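You operate a simulated robot arm through the tools that you are given. There is no shell and no other tool.

You are at the controls of a simulated robot arm. One attempt, no reset.

## Task
On the air header, put the sieve and duster on 2 bar and the filter and sheeter on 6 bar.
Fine: use cross valves 4 and 7; shut a section valve before you open a cross valve, so the two supplies never join; the other branches keep their pressure, and valves you don't need stay as they are.

It is judged by the outcome, as a careful person would: the job done as asked, and still so three seconds after it is handed in. It fails if anything else is knocked over, pushed out of place, dropped, spilled or broken.

## Robot
A 7-joint arm with a three-finger gripper, fixed in place. Base frame: the origin is on the floor under the middle of its stand, x ahead of it, y to its left, z up. Lengths are in cm, angles in degrees, forces in N, time in s.
It reaches about 134.2 cm from its shoulder. Its first joint turns from -166.0 to 166.0 degrees. Payload 2.69 kg.
The tool frame sits at the grasp point between the pads (the TCP): z along the fingers, y along the line on which they close. The tips reach 3 cm beyond it. The gripper opens to 12.8 cm; its body begins 11.7 cm behind the TCP.
Orientation is that of the tool frame in the base frame, as [roll, pitch, yaw] about the fixed x, y, z axes, in that order (R = Rz(yaw) Ry(pitch) Rx(roll)). With the fingers straight down and closing along the base's y, the tool's x points along the base's -x, its y along +y and its z along -z.

## Interface
- The arm moves only by the tool move_arm. Its argument "plan" is a list of rows, each a list of 7 numbers: the finger opening in cm, from 0 to 12.8, then the shift along the base's x, y, z in units of 200 mm (1.0 is 200 mm), then the turn, a rotation vector about the base's x, y, z in units of 120 degrees (1.0 is 120 degrees). In form: [[hand, tx, ty, tz, rx, ry, rz], ...]. A call has 1 to 20 rows; each row is the pose to reach, as a shift and turn from the pose commanded when the call began. A call with a number of a shift or a turn outside -1 to 1 is refused whole. Each row takes 0.2 s and may step no farther than 5 cm and 8.6 degrees from the row before; otherwise, or with a gripper value out of range, the whole call is refused. Where a pose cannot be reached the arm comes as near as it can. A force on the tool above 50 N (or 10 N above the force at the start of the call, whichever is more), or a blocked arm, ends the call early, and 0.2 s more pass. Each finger travels about 12.7 cm/s and halts on what it meets, pressing with about 43 N; the grip force reading is that of the motor and also rises with nothing between the fingers. The clock runs only during rows and for 0.2 s after the last one: add rows that repeat a pose to give the fingers time. It gives the time, the measured TCP pose, the force on the tool (base axes), the opening and the grip force at its end, in the units of the frame above (readings bear some noise), with the torque about the TCP (base axes, N m) and any sound that the robot's microphone picked up, and new pictures: "show" is both (left out), scene, wrist or none.
- Cameras (640 x 400 px; columns grow to the right, rows downward): "scene" is fixed at [5.04, 49.71, 158.19]; the picture's right is [0.11, -0.99, 0.00], its down [-0.38, -0.04, -0.92] and it looks along [0.92, 0.10, -0.39] (base axes); focal length 262 px, centre (320, 200). "wrist" rides on the gripper at [5.8, 5.4, -13.1] in the tool frame; the picture's right is [-0.68, 0.74, 0.00], its down [-0.62, -0.57, -0.55] and it looks along [-0.40, -0.37, 0.84] (tool axes); focal length 234 px, centre (320, 200). There is no depth. A picture from a camera that has moved, and an enlarged one, comes with that camera's place and axes in the base frame and with its lens.
- raise_lower(by): moves the trunk up (or, below 0, down) by that many cm; the arm rides with it, the base frame stays. It gives what a move gives, with no picture.
- inspect(camera, box): a new picture of the part [left, top, right, bottom] of that camera's present view, enlarged. It takes no simulated time.
- finish_job(): hands the job in; it is judged then, once.

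Nothing tells you positions but the pictures and the camera data. Unless the task says otherwise, let go and move clear before handing in.

The tools are called as a command line: name --pt "numbers of a row" for each row, then --argument value for the rest, lists and objects as JSON in quotes. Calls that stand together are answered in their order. move_arm: Moves the arm, as the interface text tells. Its arguments: {"type":"object","properties":{"plan":{"type":"array","items":{"type":"array","items":{"type":"number"}}},"show":{"type":"string","enum":["both","scene","wrist","none"]}},"required":["plan"]} The other tools are called the same way: raise_lower (by) moves the trunk up or down; inspect (camera, box) takes an enlarged picture of a part of a camera's view; finish_job () hands the job in.

At the start:

```text
time_s: 0.0
ee_pos: [58.92, 35.69, 155.43]
tcp_rot: [179.9, -0.1, 179.9]
contact_force: [-0.3, -0.7, -0.2]
moment: [0.01, 0.01, 0.02]
gripper_width: 12.81
finger_force: 0.1
trunk travel left (down, up): [-27.5, 7.5]
```

scene: 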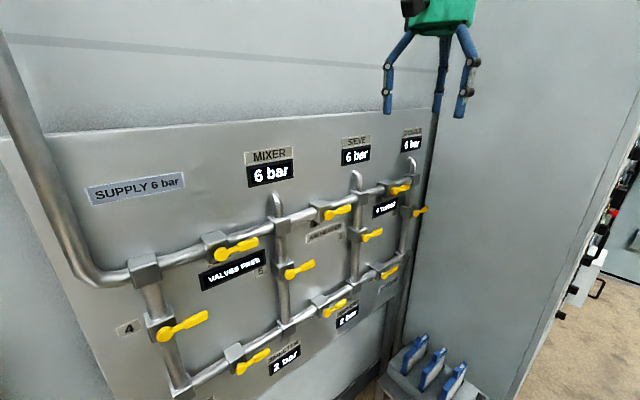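
wrist: 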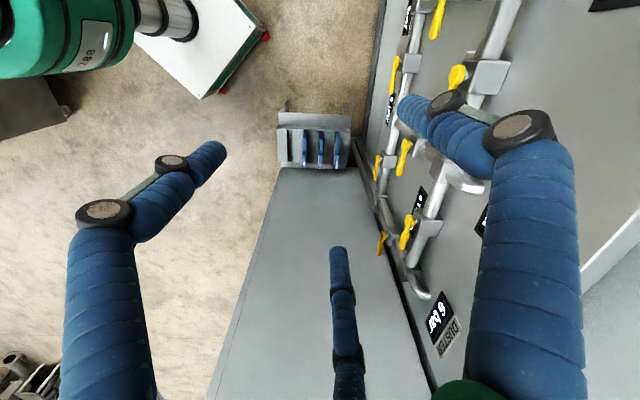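

I see an air header panel with yellow lever valves on an upper and a lower pipe, and labels I can't all read yet. I'll enlarge parts of both views before moving.

inspect --camera "scene" --box '[60, 200, 260, 400]'

inspect --camera "scene" --box '[220, 230, 400, 390]'

inspect --camera "scene" --box '[300, 120, 440, 280]'

inspect --camera "scene" --box '[180, 130, 340, 290]'

inspect --camera "wrist" --box '[340, 0, 520, 360]'

```text
2.00 times, centred on (160, 300) of scene
camera zoom: at [5.04, 49.71, 158.19], right [0.11, -0.99, 0.0], down [-0.38, -0.04, -0.92], along [0.92, 0.1, -0.39], focal length 525 px, centre (640, 0)
```

zoom: 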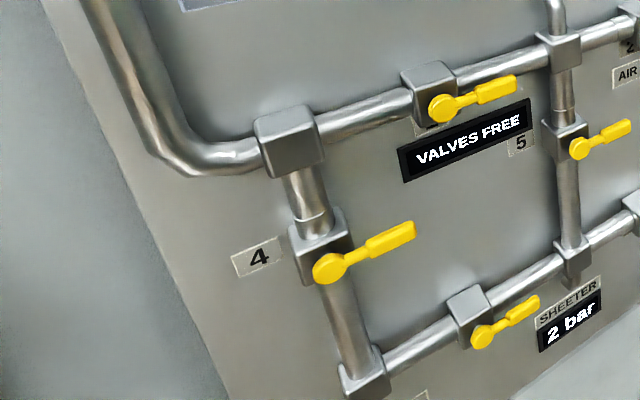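

```text
2.50 times, centred on (310, 310) of scene
camera zoom: at [5.04, 49.71, 158.19], right [0.11, -0.99, 0.0], down [-0.38, -0.04, -0.92], along [0.92, 0.1, -0.39], focal length 656 px, centre (345, -75)
```

zoom: 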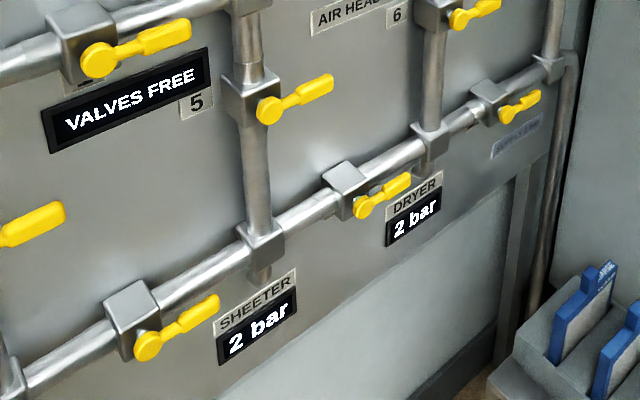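

```text
2.50 times, centred on (370, 200) of scene
camera zoom: at [5.04, 49.71, 158.19], right [0.11, -0.99, 0.0], down [-0.38, -0.04, -0.92], along [0.92, 0.1, -0.39], focal length 656 px, centre (195, 200)
```

zoom: 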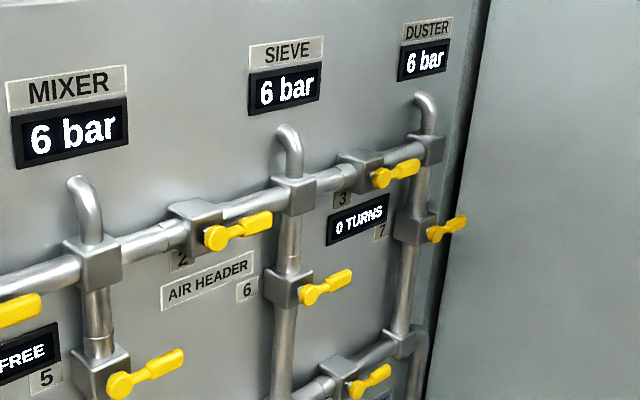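

```text
2.50 times, centred on (260, 210) of scene
camera zoom: at [5.04, 49.71, 158.19], right [0.11, -0.99, 0.0], down [-0.38, -0.04, -0.92], along [0.92, 0.1, -0.39], focal length 656 px, centre (470, 175)
```

zoom: 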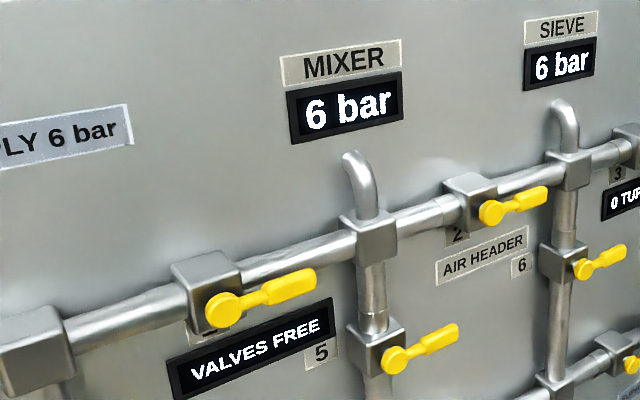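

```text
1.11 times, centred on (430, 180) of wrist
camera zoom: at [53.03, 41.08, 168.6], right [0.68, 0.74, 0.0], down [0.62, -0.57, 0.55], along [0.4, -0.37, -0.84], focal length 260 px, centre (198, 222)
```

zoom: 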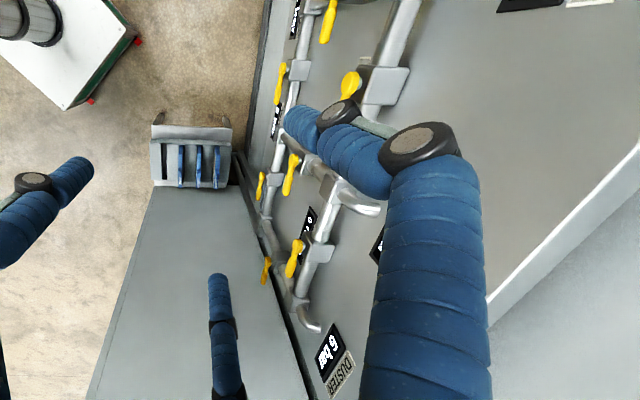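

The panel stands turned about 43° to the left of straight ahead. The upper header is at z≈126, the cross valves at about 113 and the lower header at about 91, and every handle points right, so the section valves are open and the cross valves shut. I'll turn the hand to face the panel, well clear of it, and take a closer look.

move_arm --pt "12.8 -0.0231 0 -0.0769 0.0217 -0.0547 0.0217" --pt "12.8 -0.0462 0 -0.1538 0.0434 -0.1094 0.0434" --pt "12.8 -0.0692 0 -0.2308 0.0651 -0.164 0.0651" --pt "12.8 -0.0923 0 -0.3077 0.0868 -0.2187 0.0868" --pt "12.8 -0.1154 0 -0.3846 0.1085 -0.2734 0.1085" --pt "12.8 -0.1385 0 -0.4615 0.1302 -0.3281 0.1302" --pt "12.8 -0.1615 0 -0.5385 0.152 -0.3827 0.152" --pt "12.8 -0.1846 0 -0.6154 0.1737 -0.4374 0.1737" --pt "12.8 -0.2077 0 -0.6923 0.1954 -0.4921 0.1954" --pt "12.8 -0.2308 0 -0.7692 0.2171 -0.5468 0.2171" --pt "12.8 -0.2538 0 -0.8462 0.2388 -0.6014 0.2388" --pt "12.8 -0.2769 0 -0.9231 0.2605 -0.6561 0.2605" --pt "12.8 -0.3 0 -1.0 0.2822 -0.7108 0.2822" --pt "12.8 -0.3 0 -1.0 0.2822 -0.7108 0.2822" --show "both"

```text
time_s: 3.0
ee_pos: [52.96, 35.5, 135.35]
tcp_rot: [69.5, 89.9, 112.7]
contact_force: [0.4, 1.1, -0.2]
moment: [0.03, -0.06, 0.06]
gripper_width: 12.83
finger_force: 0.2
trunk travel left (down, up): [-27.5, 7.5]
camera wrist: at [39.75, 30.64, 129.63], right [-0.51, 0.54, 0.68], down [-0.01, -0.79, 0.62], along [0.86, 0.3, 0.4], focal length 234 px, centre (320, 200)
```

scene: 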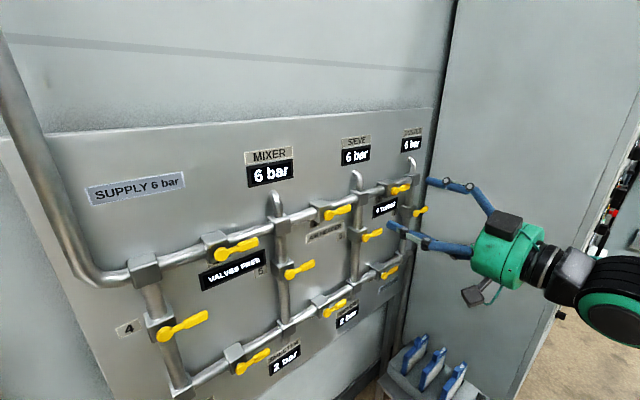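
wrist: 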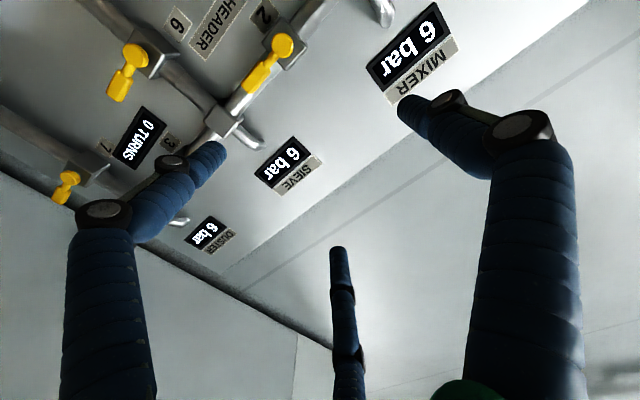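

The hand now faces the panel, but the camera sits below it and looks up. I'll enlarge the valves in this view to judge how far the handles stand off the pipes.

inspect --camera "wrist" --box '[40, 0, 320, 240]'

inspect --camera "wrist" --box '[80, 0, 320, 130]'

inspect --camera "scene" --box '[360, 130, 480, 330]'

```text
1.67 times, centred on (180, 120) of wrist
camera zoom: at [39.75, 30.64, 129.63], right [-0.51, 0.54, 0.68], down [-0.01, -0.79, 0.62], along [0.86, 0.3, 0.4], focal length 390 px, centre (553, 333)
```

zoom: 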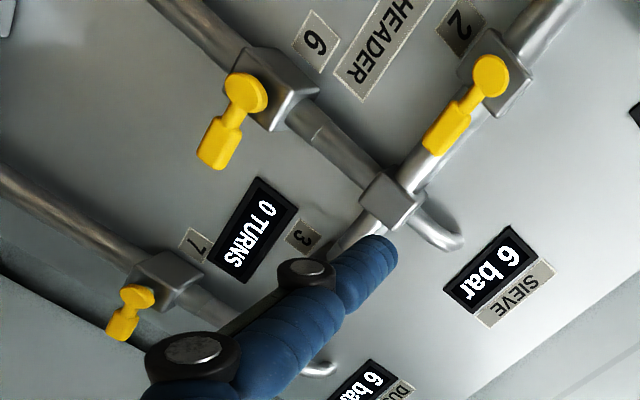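

```text
2.67 times, centred on (200, 65) of wrist
camera zoom: at [39.75, 30.64, 129.63], right [-0.51, 0.54, 0.68], down [-0.01, -0.79, 0.62], along [0.86, 0.3, 0.4], focal length 624 px, centre (640, 560)
```

zoom: 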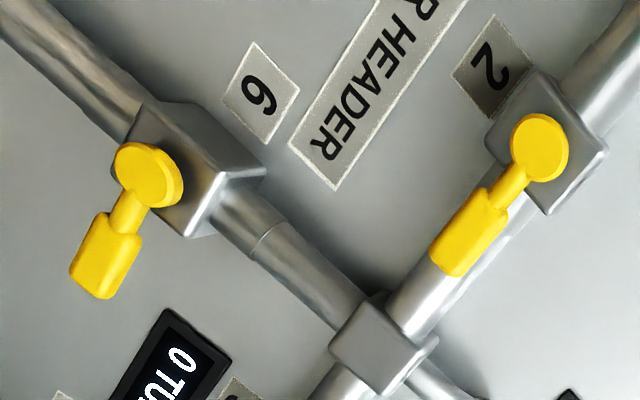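

```text
2.00 times, centred on (420, 230) of scene
camera zoom: at [5.04, 49.71, 158.19], right [0.11, -0.99, 0.0], down [-0.38, -0.04, -0.92], along [0.92, 0.1, -0.39], focal length 525 px, centre (120, 140)
```

zoom: 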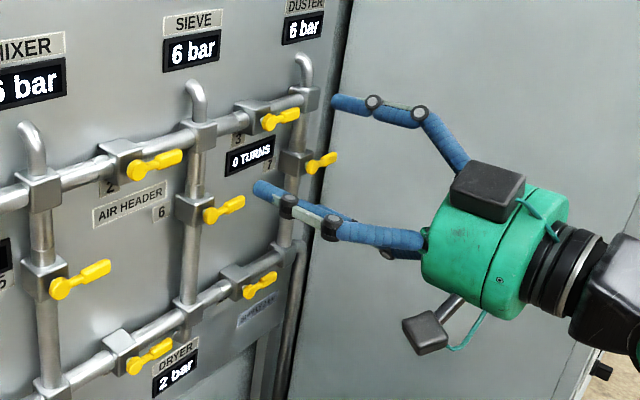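

The handles stand about 7 cm off the panel face (handle plane at n≈88.5 cm along its normal, panel at about 95.5), with hub-to-tip length about 8.5 cm. I'll close the hand into a compact fist for pushing and roll it so that the camera looks from the upper left, stopping short of valve 2.

move_arm --pt "10 0.04 0.02 -0.02 0.0497 0.0467 0" --pt "8 0.08 0.04 -0.04 0.0993 0.0934 0" --pt "6 0.12 0.06 -0.06 0.149 0.1401 0" --pt "4 0.16 0.08 -0.08 0.1987 0.1868 0" --pt "2 0.2 0.1 -0.1 0.2484 0.2335 0" --pt "0 0.25 0.12 -0.12 0.298 0.2803 0" --pt "0 0.29 0.14 -0.14 0.3477 0.327 0" --pt "0 0.33 0.16 -0.16 0.3974 0.3737 0" --pt "0 0.37 0.18 -0.18 0.447 0.4204 0" --pt "0 0.41 0.2 -0.2 0.4967 0.4671 0" --pt "0 0.45 0.225 -0.22 0.5464 0.5138 0" --pt "0 0.45 0.225 -0.22 0.5464 0.5138 0" --show "both"

```text
time_s: 5.6
ee_pos: [61.89, 40.07, 130.96]
tcp_rot: [89.9, -0.1, 133.3]
contact_force: [-0.3, 0.0, -0.1]
moment: [0.02, -0.02, 0.01]
gripper_width: 0.23
finger_force: 31.5
trunk travel left (down, up): [-27.5, 7.5]
camera wrist: at [48.29, 35.51, 136.39], right [0.46, -0.49, 0.74], down [0.02, -0.82, -0.57], along [0.89, 0.28, -0.37], focal length 234 px, centre (320, 200)
```

scene: 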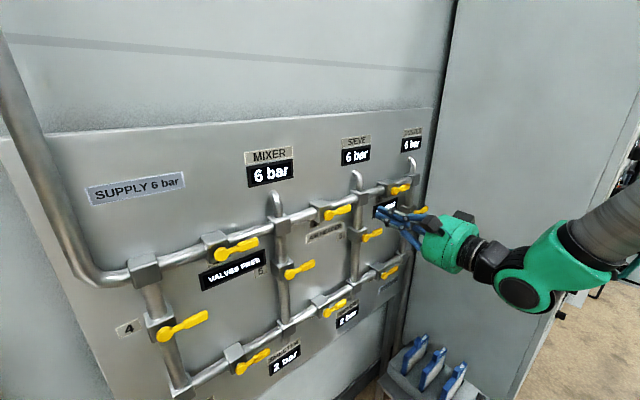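
wrist: 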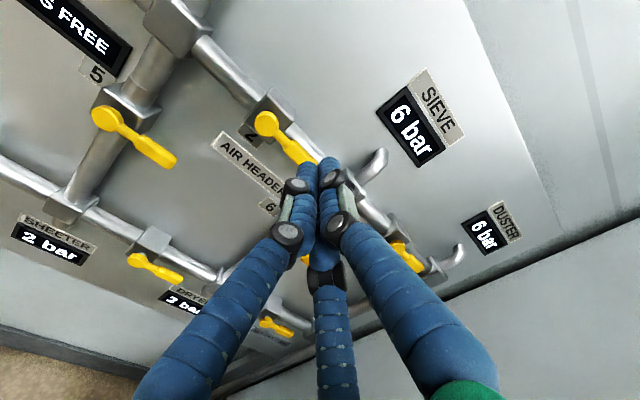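

The fist is compact and the view is good. I'll zoom in on the fist tip and valve 2 and fix their positions more exactly.

inspect --camera "wrist" --box '[220, 80, 420, 280]'

inspect --camera "scene" --box '[300, 160, 460, 280]'

inspect --camera "wrist" --box '[0, 0, 320, 340]'

```text
2.00 times, centred on (320, 180) of wrist
camera zoom: at [48.29, 35.51, 136.39], right [0.46, -0.49, 0.74], down [0.02, -0.82, -0.57], along [0.89, 0.28, -0.37], focal length 468 px, centre (320, 240)
```

zoom: 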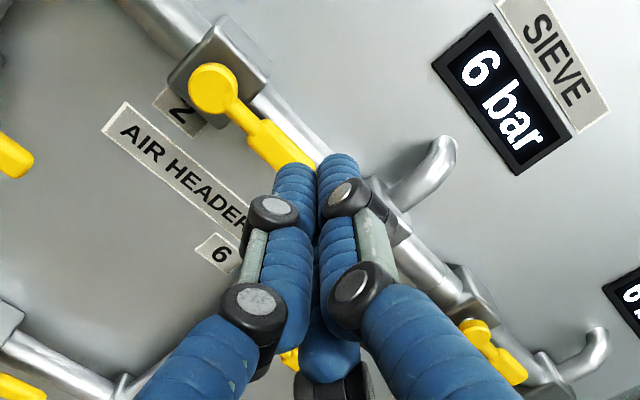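

```text
3.33 times, centred on (380, 220) of scene
camera zoom: at [5.04, 49.71, 158.19], right [0.11, -0.99, 0.0], down [-0.38, -0.04, -0.92], along [0.92, 0.1, -0.39], focal length 875 px, centre (120, 133)
```

zoom: 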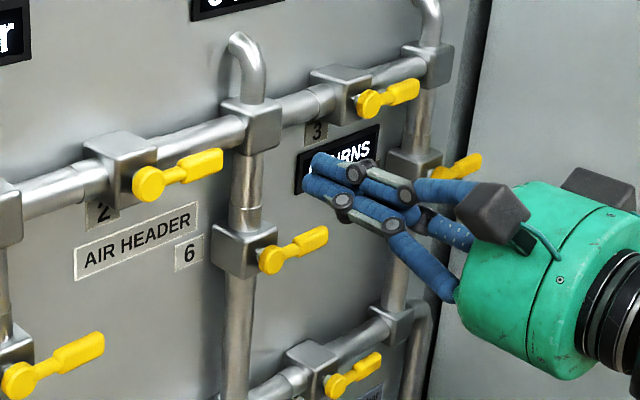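

```text
1.18 times, centred on (160, 170) of wrist
camera zoom: at [48.29, 35.51, 136.39], right [0.46, -0.49, 0.74], down [0.02, -0.82, -0.57], along [0.89, 0.28, -0.37], focal length 276 px, centre (508, 235)
```

zoom: 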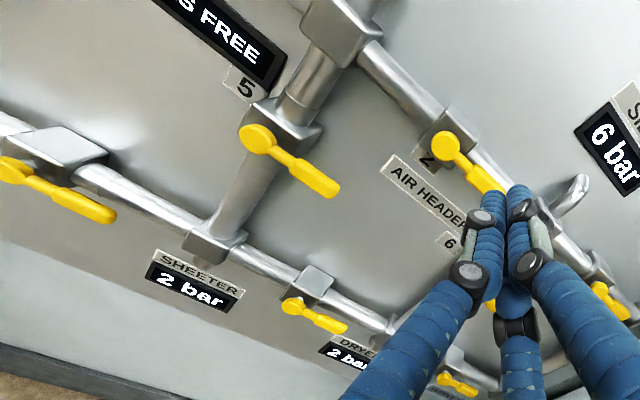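

Fist tips are where expected, and valve 2's hub is at about (70.5, 54.4, 126.1). I'll bring the fist in just above valve 2's handle, not touching, and check the depth.

move_arm --pt "0 0.12 0.06 0.057" --pt "0 0.23 0.15 0.057" --show "none"

```text
refused: a row must be a list of 7 entries
```

That plan was refused because its rows lacked the turn entries; nothing moved. I'm sending the same approach again with full rows.

move_arm --pt "0 0.112 0.078 0.057 0 0 0" --pt "0 0.224 0.156 0.057 0 0 0" --pt "0 0.336 0.234 0.057 0 0 0" --pt "0 0.448 0.312 0.057 0 0 0" --pt "0 0.5585 0.3905 0.057 0 0 0" --pt "0 0.5585 0.3905 0.057 0 0 0" --show "both"

```text
time_s: 7.0
ee_pos: [73.05, 47.92, 131.93]
tcp_rot: [90.0, 0.0, 133.2]
contact_force: [0.0, 0.1, -0.9]
moment: [0.0, -0.02, 0.02]
gripper_width: 0.21
finger_force: 31.2
trunk travel left (down, up): [-27.5, 7.5]
camera wrist: at [59.48, 43.34, 137.34], right [0.46, -0.49, 0.74], down [0.02, -0.82, -0.57], along [0.89, 0.28, -0.37], focal length 234 px, centre (320, 200)
```

scene: 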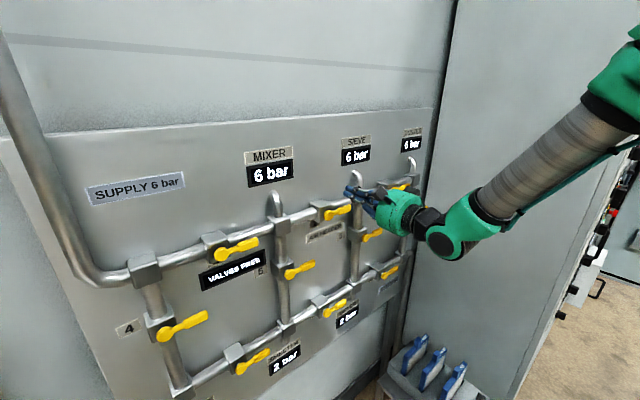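
wrist: 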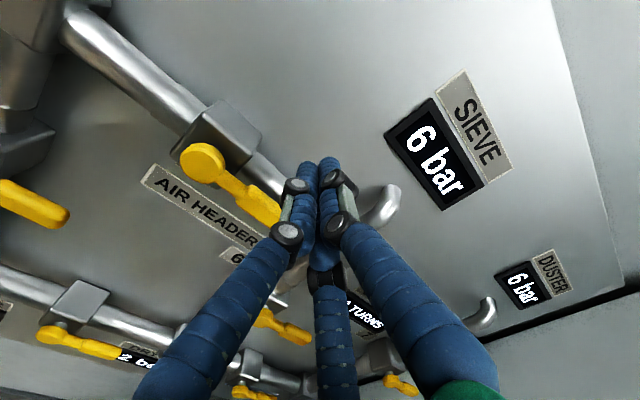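

inspect --camera "wrist" --box '[160, 80, 420, 260]'

inspect --camera "scene" --box '[290, 150, 420, 260]'

```text
2.22 times, centred on (290, 170) of wrist
camera zoom: at [59.48, 43.34, 137.34], right [0.46, -0.49, 0.74], down [0.02, -0.82, -0.57], along [0.89, 0.28, -0.37], focal length 520 px, centre (387, 267)
```

zoom: 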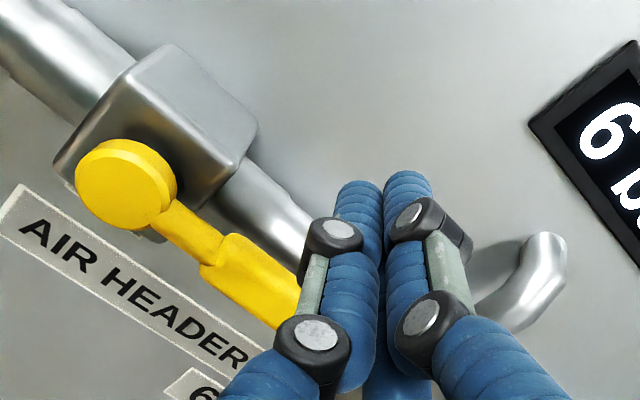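

```text
3.64 times, centred on (355, 205) of scene
camera zoom: at [5.04, 49.71, 158.19], right [0.11, -0.99, 0.0], down [-0.38, -0.04, -0.92], along [0.92, 0.1, -0.39], focal length 955 px, centre (193, 182)
```

zoom: 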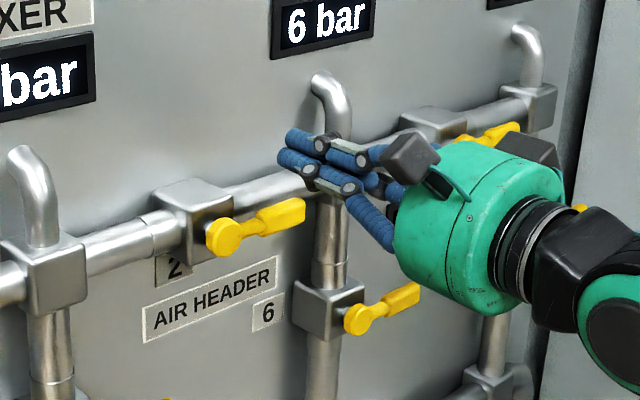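

The disc front is at n≈88.6, the block front around 90.7 and the pipe front around 91.5, so fingertips at n≈90.2 will catch the paddle and clear the pipe. I'll advance 1.2 cm and push valve 2's handle gently downward (clockwise to shut) by a small angle, to see whether it turns that way.

move_arm --pt "0 0.0435 0.041 0 0 0 0" --pt "0 0.0435 0.041 -0.085 0 0 0" --pt "0 0.0435 0.041 -0.145 0 0 0" --pt "0 0.0435 0.041 -0.18 0 0 0" --pt "0 0.0435 0.041 -0.21 0 0 0" --pt "0 0.0435 0.041 -0.235 0 0 0" --pt "0 0.0435 0.041 -0.25 0 0 0" --show "both"

```text
time_s: 8.7
ee_pos: [74.2, 48.79, 128.34]
tcp_rot: [88.8, 0.2, 133.3]
contact_force: [2.9, -0.1, 10.0]
moment: [0.12, -0.04, 0.11]
gripper_width: 0.25
finger_force: 31.0
trunk travel left (down, up): [-27.5, 7.5]
stopped in row 7: the force on the tool passed its limit at 52 N (the readings are from after the stop); the commanded pose is now the measured one
camera wrist: at [60.59, 44.17, 133.5], right [0.45, -0.5, 0.74], down [0.03, -0.82, -0.58], along [0.89, 0.28, -0.35], focal length 234 px, centre (320, 200)
```

scene: 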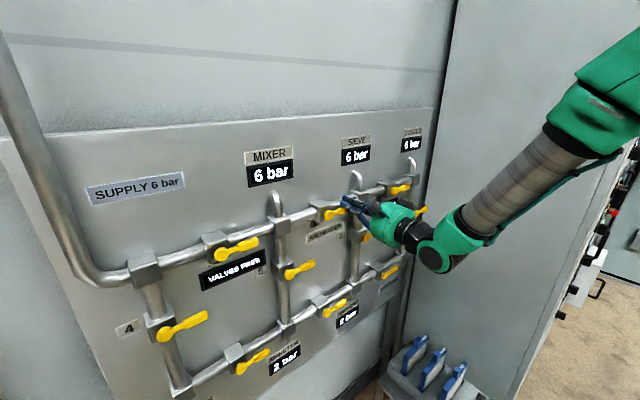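
wrist: 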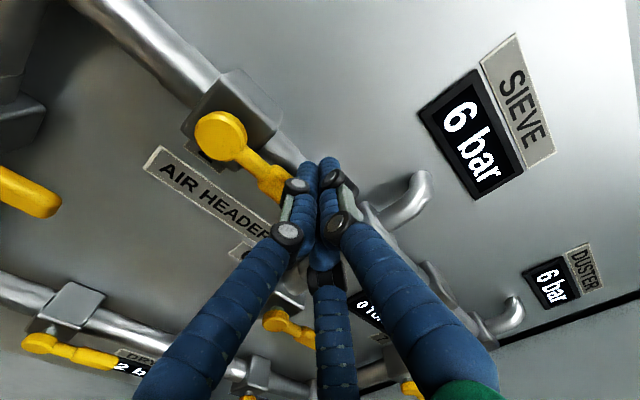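

The push stopped at the force limit with the fist about 2.2 cm above the hub line, so the handle may not turn down, or the fingers met something else. I'll look closely before doing anything more.

inspect --camera "wrist" --box '[180, 80, 420, 240]'

inspect --camera "scene" --box '[300, 170, 400, 250]'

```text
2.50 times, centred on (300, 160) of wrist
camera zoom: at [60.59, 44.17, 133.5], right [0.45, -0.5, 0.74], down [0.03, -0.82, -0.58], along [0.89, 0.28, -0.35], focal length 585 px, centre (370, 300)
```

zoom: 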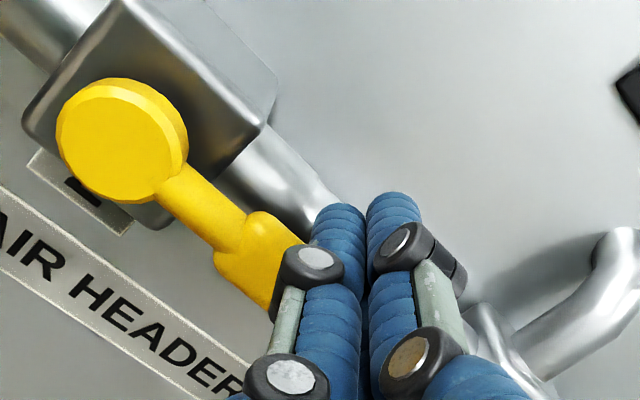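

```text
5.00 times, centred on (350, 210) of scene
camera zoom: at [5.04, 49.71, 158.19], right [0.11, -0.99, 0.0], down [-0.38, -0.04, -0.92], along [0.92, 0.1, -0.39], focal length 1313 px, centre (170, 150)
```

zoom: 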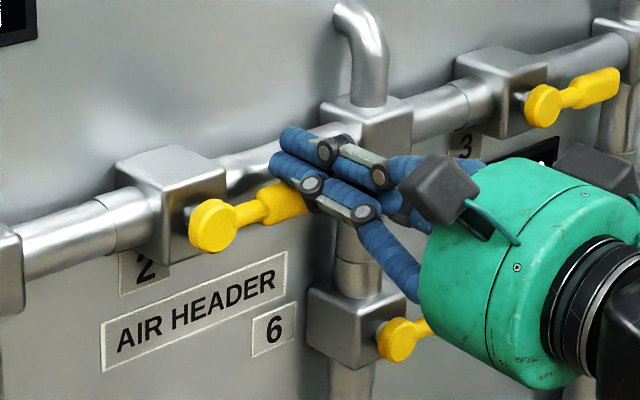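

The fist is resting on the paddle and the handle hasn't moved, so it's against its stop in that direction. I'll lift off, back out, come round underneath and push it gently upward instead.

move_arm --pt "0 0 0 0.1 0 0 0" --pt "0 -0.109 -0.103 0.1 -0.0069 0.0073 0" --pt "0 -0.2186 -0.2055 0.1 -0.0069 0.0073 0" --pt "0 -0.2186 -0.2055 -0.07 -0.0069 0.0073 0" --pt "0 -0.2186 -0.2055 -0.24 -0.0069 0.0073 0" --pt "0 -0.2186 -0.2055 -0.402 -0.0069 0.0073 0" --pt "0 -0.109 -0.103 -0.402 -0.0069 0.0073 0" --pt "0 -0.006 -0.006 -0.402 -0.0069 0.0073 0" --pt "0 -0.006 -0.006 -0.342 -0.0069 0.0073 0" --pt "0 -0.006 -0.006 -0.292 -0.0069 0.0073 0" --pt "0 -0.006 -0.006 -0.262 -0.0069 0.0073 0" --pt "0 -0.006 -0.006 -0.232 -0.0069 0.0073 0" --pt "0 -0.002 -0.01 -0.202 -0.0069 0.0073 0" --pt "0 0.004 -0.017 -0.172 -0.0069 0.0073 0" --show "both"

```text
time_s: 11.7
ee_pos: [74.42, 48.68, 124.75]
tcp_rot: [90.2, 0.0, 133.4]
contact_force: [1.2, -1.1, -0.5]
moment: [0.02, 0.0, 0.0]
gripper_width: 0.2
finger_force: 31.6
trunk travel left (down, up): [-27.5, 7.5]
camera wrist: at [60.77, 44.0, 130.22], right [0.46, -0.49, 0.74], down [0.02, -0.83, -0.56], along [0.89, 0.28, -0.37], focal length 234 px, centre (320, 200)
```

scene: 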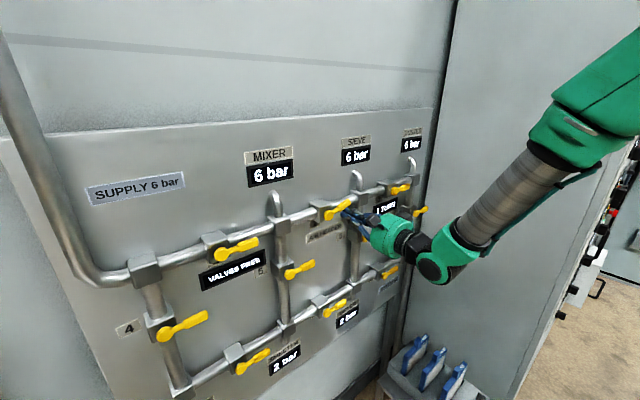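
wrist: 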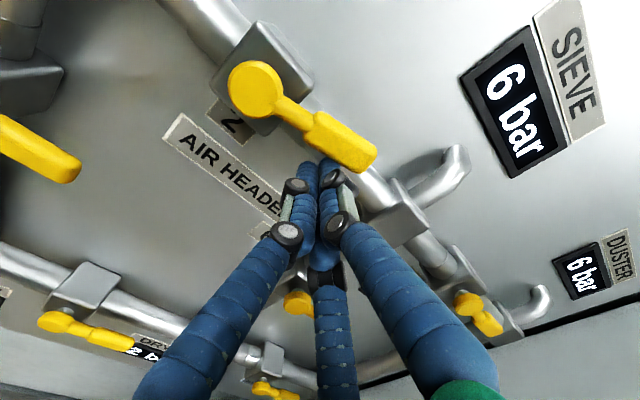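

It turns freely upward (counter-clockwise), and the counter now reads 1 turn. I'll follow the arc around the hub to bring the handle to vertical.

move_arm --pt "0 -0.0052 -0.0091 0.0415 0 0 0" --pt "0 -0.0056 -0.0087 0.0845 0 0 0" --pt "0 -0.0094 -0.0047 0.127 0 0 0" --pt "0 -0.0165 0.0029 0.168 0 0 0" --pt "0 -0.0275 0.0146 0.208 0 0 0" --pt "0 -0.0412 0.0292 0.2455 0 0 0" --pt "0 -0.0583 0.0474 0.2805 0 0 0" --pt "0 -0.0782 0.0685 0.312 0 0 0" --pt "0 -0.1005 0.0922 0.3395 0 0 0" --pt "0 -0.1248 0.118 0.363 0 0 0" --pt "0 -0.147 0.1417 0.3795 0 0 0" --pt "0 -0.147 0.1417 0.3795 0 0 0" --show "both"

```text
time_s: 14.3
ee_pos: [71.55, 51.3, 132.21]
tcp_rot: [90.3, 0.1, 133.2]
contact_force: [4.3, -2.9, -0.7]
moment: [-0.07, 0.01, -0.07]
gripper_width: 0.21
finger_force: 31.9
trunk travel left (down, up): [-27.5, 7.5]
camera wrist: at [57.9, 46.74, 137.74], right [0.47, -0.49, 0.74], down [0.02, -0.83, -0.56], along [0.88, 0.28, -0.37], focal length 234 px, centre (320, 200)
```

scene: 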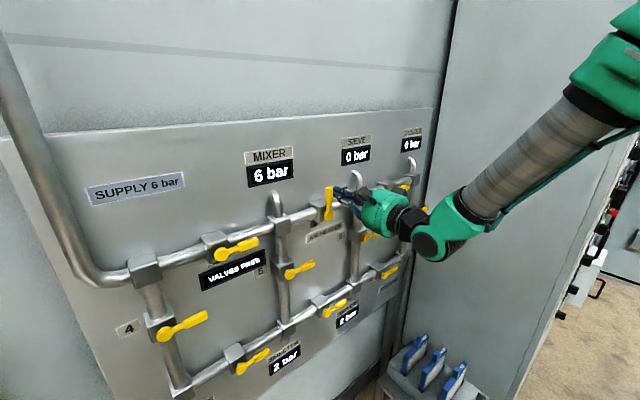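
wrist: 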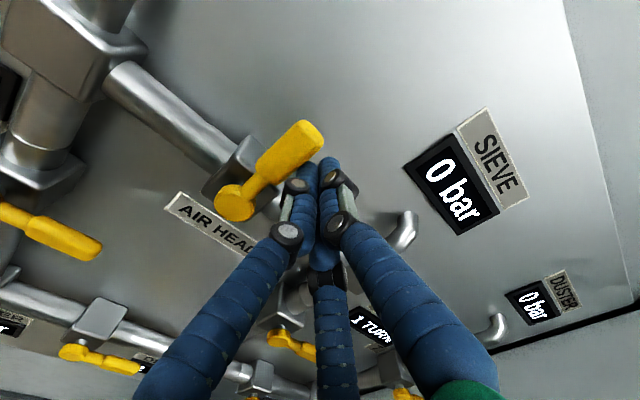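

Valve 2 is shut: sieve and duster read 0 bar and the mixer still reads 6. I'll check that the handle is fully at its stop.

inspect --camera "scene" --box '[280, 140, 440, 260]'

inspect --camera "wrist" --box '[160, 80, 400, 240]'

```text
3.33 times, centred on (360, 200) of scene
camera zoom: at [5.04, 49.71, 158.19], right [0.11, -0.99, 0.0], down [-0.38, -0.04, -0.92], along [0.92, 0.1, -0.39], focal length 875 px, centre (187, 200)
```

zoom: 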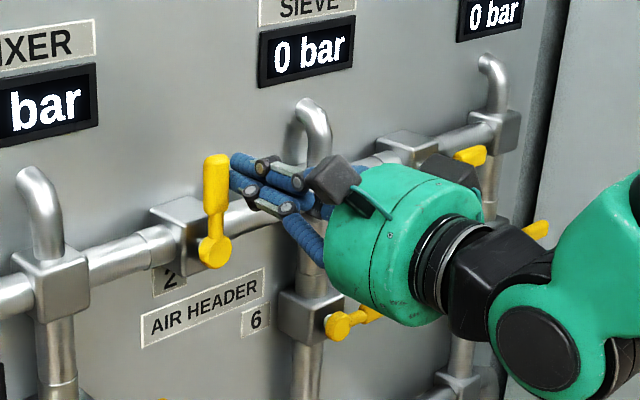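

```text
2.50 times, centred on (280, 160) of wrist
camera zoom: at [57.9, 46.74, 137.74], right [0.47, -0.49, 0.74], down [0.02, -0.83, -0.56], along [0.88, 0.28, -0.37], focal length 585 px, centre (420, 300)
```

zoom: 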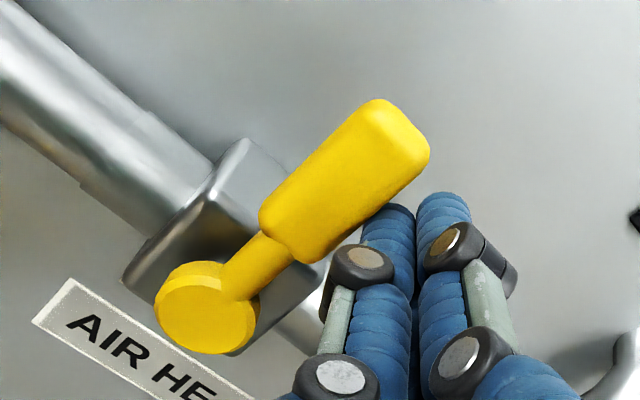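

The handle is within about a degree of vertical. I'll nudge it slightly to seat it, then release to the right and back away.

move_arm --pt "0 -0.0068 0.0073 0 0 0 0" --pt "0 -0.0137 0.0146 0 0 0 0" --show "none"

```text
time_s: 14.9
ee_pos: [71.47, 51.27, 132.29]
tcp_rot: [90.3, 0.1, 133.1]
contact_force: [27.5, -18.8, -0.8]
moment: [-0.14, -0.09, -0.53]
gripper_width: 0.23
finger_force: 31.2
trunk travel left (down, up): [-27.5, 7.5]
```

Valve 2 is seated at its stop. I'll retreat from it now.

move_arm --pt "0 0.0514 -0.0546 0 0 0 0" --pt "0 -0.0772 -0.2099 0 0 0 0" --pt "0 -0.241 -0.364 0 0 0 0" --pt "0 -0.405 -0.518 0 0 0 0" --pt "0 -0.3 -0.69 -0.05 0 0 0" --pt "0 -0.2 -0.86 -0.15 0 0 0" --pt "0 -0.1 -1.0 -0.25 0 0 0" --show "both"

```text
time_s: 16.5
ee_pos: [68.89, 31.34, 127.17]
tcp_rot: [90.4, 0.1, 133.3]
contact_force: [0.0, 0.6, 0.1]
moment: [0.02, -0.01, 0.02]
gripper_width: 0.21
finger_force: 30.8
trunk travel left (down, up): [-27.5, 7.5]
camera wrist: at [55.34, 26.8, 132.68], right [0.47, -0.49, 0.74], down [0.02, -0.83, -0.56], along [0.89, 0.28, -0.37], focal length 234 px, centre (320, 200)
```

scene: 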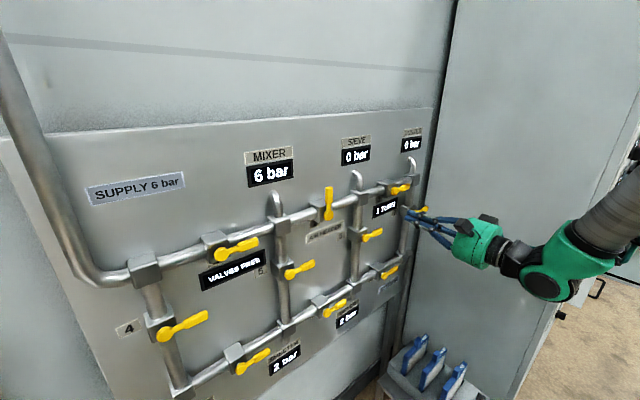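
wrist: 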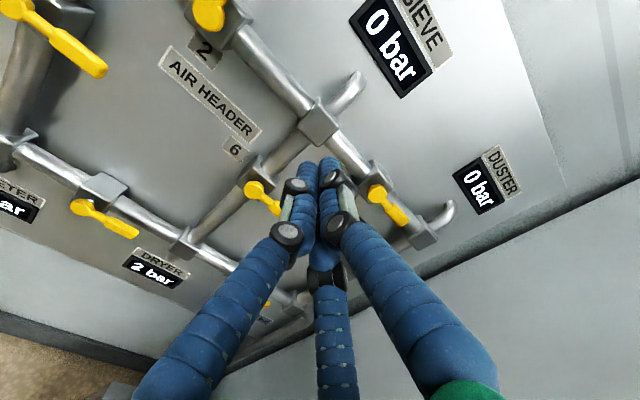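

Valve 2 stays shut. I'm moving toward valve 7 with the hand yawed 20° so its body keeps clear of the cabinet on the right.

move_arm --pt "0 0.107 -0.1423 -0.095 0 0 -0.0333" --pt "0 0.214 -0.2846 -0.19 0 0 -0.0667" --pt "0 0.321 -0.4269 -0.285 0 0 -0.1" --pt "0 0.428 -0.5692 -0.38 0 0 -0.1333" --pt "0 0.535 -0.7115 -0.475 0 0 -0.1667" --pt "0 0.535 -0.7115 -0.475 0 0 -0.1667" --show "both"

```text
time_s: 17.9
ee_pos: [79.95, 17.51, 117.81]
tcp_rot: [90.2, 0.1, 113.2]
contact_force: [1.0, 0.0, -0.6]
moment: [0.04, -0.03, 0.01]
gripper_width: 0.24
finger_force: 31.6
trunk travel left (down, up): [-27.5, 7.5]
camera wrist: at [65.6, 17.79, 123.25], right [0.27, -0.62, 0.74], down [-0.26, -0.78, -0.56], along [0.93, -0.04, -0.37], focal length 234 px, centre (320, 200)
```

scene: 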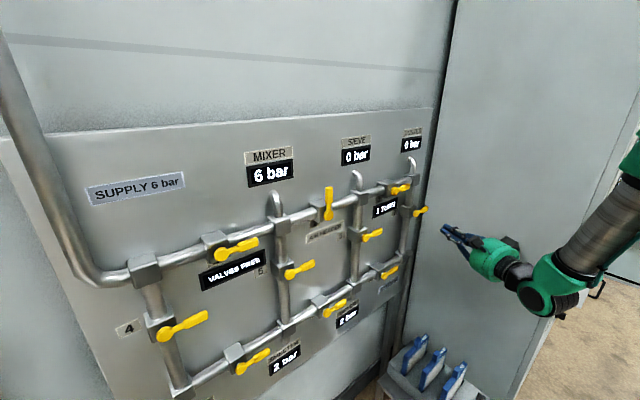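
wrist: 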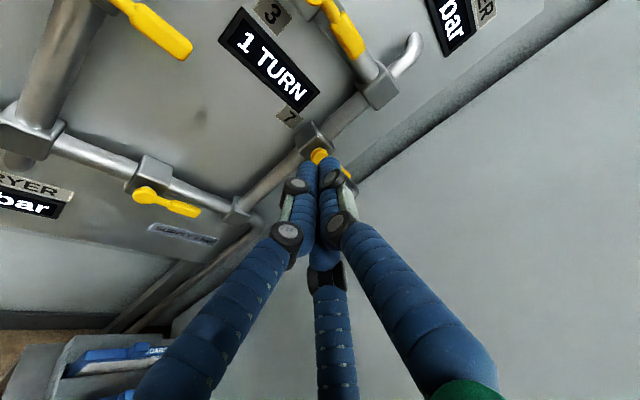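

inspect --camera "wrist" --box '[230, 80, 430, 220]'

inspect --camera "scene" --box '[370, 150, 530, 310]'

```text
2.86 times, centred on (330, 150) of wrist
camera zoom: at [65.6, 17.79, 123.25], right [0.27, -0.62, 0.74], down [-0.26, -0.78, -0.56], along [0.93, -0.04, -0.37], focal length 669 px, centre (291, 343)
```

zoom: 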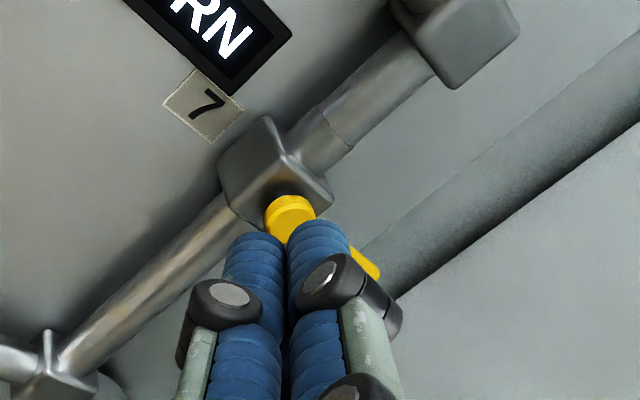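

```text
2.50 times, centred on (450, 230) of scene
camera zoom: at [5.04, 49.71, 158.19], right [0.11, -0.99, 0.0], down [-0.38, -0.04, -0.92], along [0.92, 0.1, -0.39], focal length 656 px, centre (-5, 125)
```

zoom: 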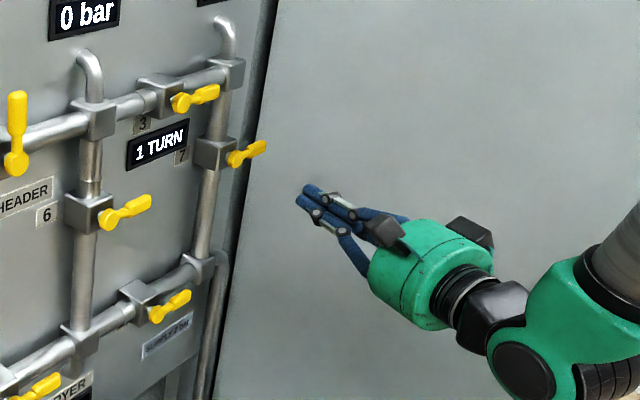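

Combining the views, the panel normal is really at 45°, with the handle plane at N≈88.5 and valve 7's hub at about (103.3, 21.9, 112.7). A box on the right side of the hand would come close to the cabinet, so I'll roll the hand 90° to put that box on top while lowering it to the approach height.

move_arm --pt "0 0.0295 -0.021 -0.0545 -0.0627 -0.0269 0" --pt "0 0.0591 -0.042 -0.1091 -0.1253 -0.0537 0" --pt "0 0.0886 -0.063 -0.1636 -0.188 -0.0806 0" --pt "0 0.1182 -0.084 -0.2182 -0.2507 -0.1074 0" --pt "0 0.1477 -0.105 -0.2727 -0.3133 -0.1343 0" --pt "0 0.1773 -0.126 -0.3273 -0.376 -0.1611 0" --pt "0 0.2068 -0.147 -0.3818 -0.4386 -0.188 0" --pt "0 0.2364 -0.168 -0.4364 -0.5013 -0.2148 0" --pt "0 0.2659 -0.189 -0.4909 -0.564 -0.2417 0" --pt "0 0.2955 -0.21 -0.5455 -0.6266 -0.2685 0" --pt "0 0.325 -0.231 -0.6 -0.6893 -0.2954 0" --pt "0 0.325 -0.231 -0.6 -0.6893 -0.2954 0" --show "both"

```text
time_s: 20.5
ee_pos: [86.19, 12.91, 105.71]
tcp_rot: [-110.8, 89.8, -87.9]
contact_force: [1.1, -0.3, 1.0]
moment: [0.01, -0.05, 0.0]
gripper_width: 0.21
finger_force: 31.7
trunk travel left (down, up): [-27.5, 7.5]
camera wrist: at [72.05, 12.77, 99.86], right [-0.29, 0.68, 0.67], down [-0.29, -0.73, 0.62], along [0.91, -0.01, 0.4], focal length 234 px, centre (320, 200)
```

scene: 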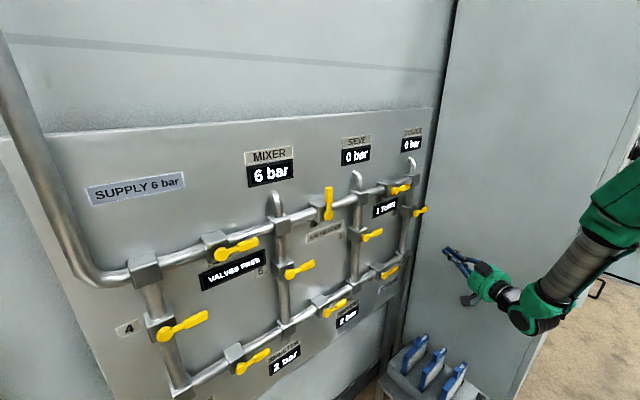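
wrist: 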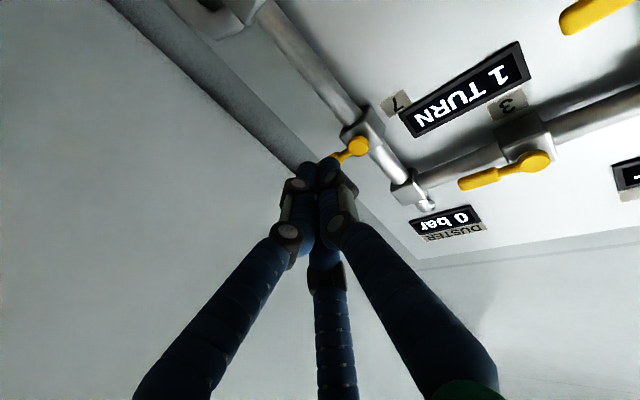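

Valve 7's hub refines to about (103.8, 21.7, 112.5). I'll move in below and to the right of its handle, stop about 4 cm short of the handle plane and look.

move_arm --pt "0 0.2121 -0.0707 0.01 0 0 0" --pt "0 0.4243 -0.1414 0.01 0 0 0" --pt "0 0.6353 -0.1404 0.01 0 0 0" --pt "0 0.7944 0.0187 0.01 0 0 0" --pt "0 0.7944 0.0187 0.01 0 0 0" --show "both"

inspect --camera "wrist" --box '[220, 60, 460, 220]'

inspect --camera "scene" --box '[370, 150, 530, 310]'

```text
time_s: 21.7
ee_pos: [102.13, 13.37, 106.02]
tcp_rot: [-126.4, 89.9, -103.4]
contact_force: [0.2, 0.4, 0.4]
moment: [0.0, -0.04, -0.07]
gripper_width: 0.24
finger_force: 31.4
trunk travel left (down, up): [-27.5, 7.5]
camera wrist: at [87.95, 13.33, 100.2], right [-0.29, 0.68, 0.67], down [-0.28, -0.73, 0.62], along [0.91, -0.01, 0.4], focal length 234 px, centre (320, 200)
```

scene: 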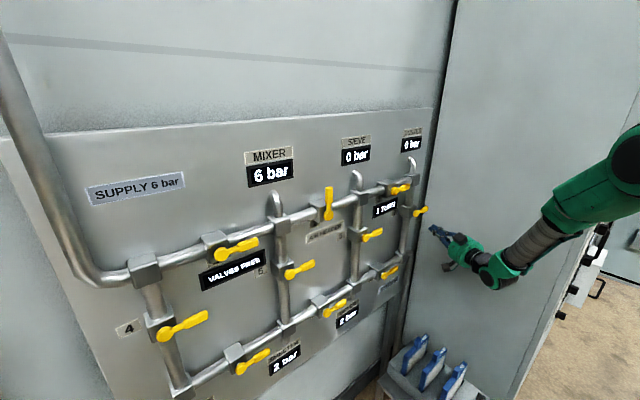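
wrist: 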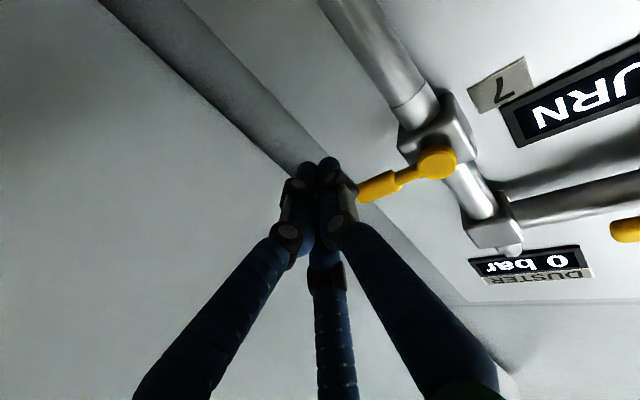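

```text
2.50 times, centred on (340, 140) of wrist
camera zoom: at [87.95, 13.33, 100.2], right [-0.29, 0.68, 0.67], down [-0.28, -0.73, 0.62], along [0.91, -0.01, 0.4], focal length 585 px, centre (270, 350)
```

zoom: 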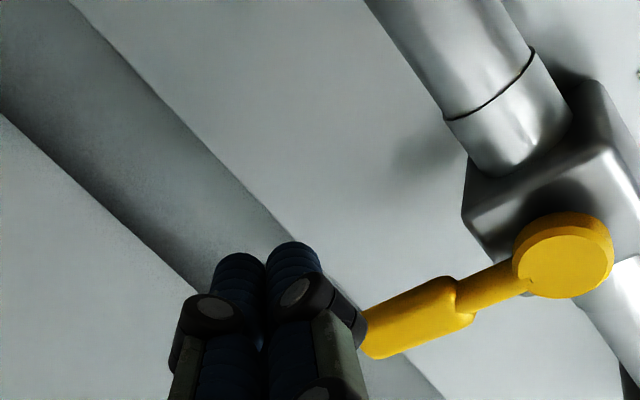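

```text
2.50 times, centred on (450, 230) of scene
camera zoom: at [5.04, 49.71, 158.19], right [0.11, -0.99, 0.0], down [-0.38, -0.04, -0.92], along [0.92, 0.1, -0.39], focal length 656 px, centre (-5, 125)
```

zoom: 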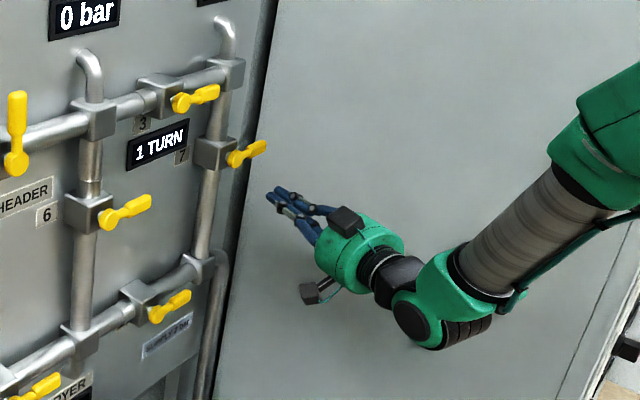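

The fist is 6 cm out along the handle and 6.5 cm below it, with clear space around it. Sieve and duster are isolated from 6 bar by valve 2, so I'll advance and start pushing valve 7's handle up.

move_arm --pt "0 0.1061 0.1061 0 0 0 0" --pt "0 0.198 0.198 0 0 0 0" --pt "0 0.198 0.198 0.074 0 0 0" --pt "0 0.198 0.198 0.134 0 0 0" --pt "0 0.199 0.1969 0.177 0 0 0" --pt "0 0.2114 0.1846 0.2205 0 0 0" --pt "0 0.2196 0.1764 0.266 0 0 0" --pt "0 0.2231 0.1729 0.3125 0 0 0" --show "both"

inspect --camera "wrist" --box '[220, 60, 460, 220]'

inspect --camera "scene" --box '[370, 130, 490, 290]'

```text
time_s: 23.4
ee_pos: [105.82, 16.76, 109.8]
tcp_rot: [173.9, 88.3, -163.1]
contact_force: [-4.0, -1.7, -10.2]
moment: [-0.02, 0.09, 0.02]
gripper_width: 0.18
finger_force: 31.4
trunk travel left (down, up): [-27.5, 7.5]
stopped in row 8: the force on the tool passed its limit at 56 N (the readings are from after the stop); the commanded pose is now the measured one
camera wrist: at [91.5, 16.68, 104.35], right [-0.27, 0.68, 0.68], down [-0.27, -0.73, 0.63], along [0.93, -0.01, 0.38], focal length 234 px, centre (320, 200)
```

scene: 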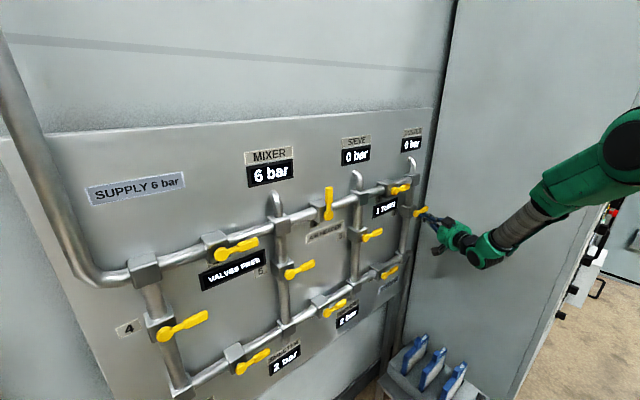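
wrist: 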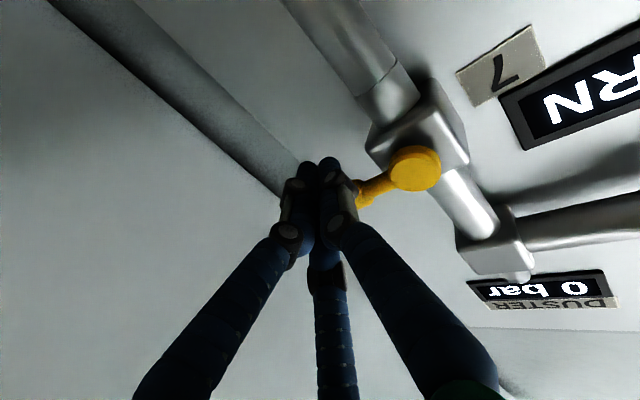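

```text
2.50 times, centred on (340, 140) of wrist
camera zoom: at [91.5, 16.68, 104.35], right [-0.27, 0.68, 0.68], down [-0.27, -0.73, 0.63], along [0.93, -0.01, 0.38], focal length 585 px, centre (270, 350)
```

zoom: 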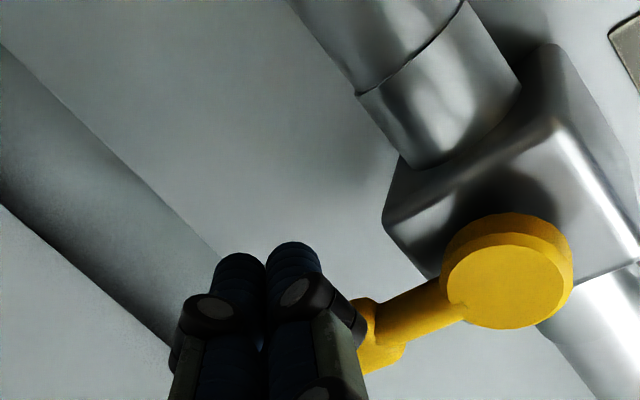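

```text
2.50 times, centred on (430, 210) of scene
camera zoom: at [5.04, 49.71, 158.19], right [0.11, -0.99, 0.0], down [-0.38, -0.04, -0.92], along [0.92, 0.1, -0.39], focal length 656 px, centre (45, 175)
```

zoom: 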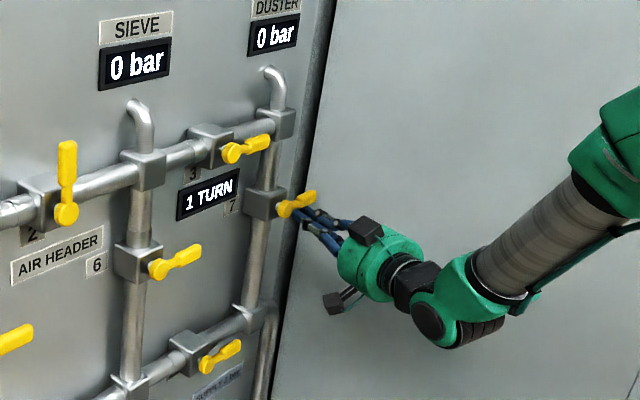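

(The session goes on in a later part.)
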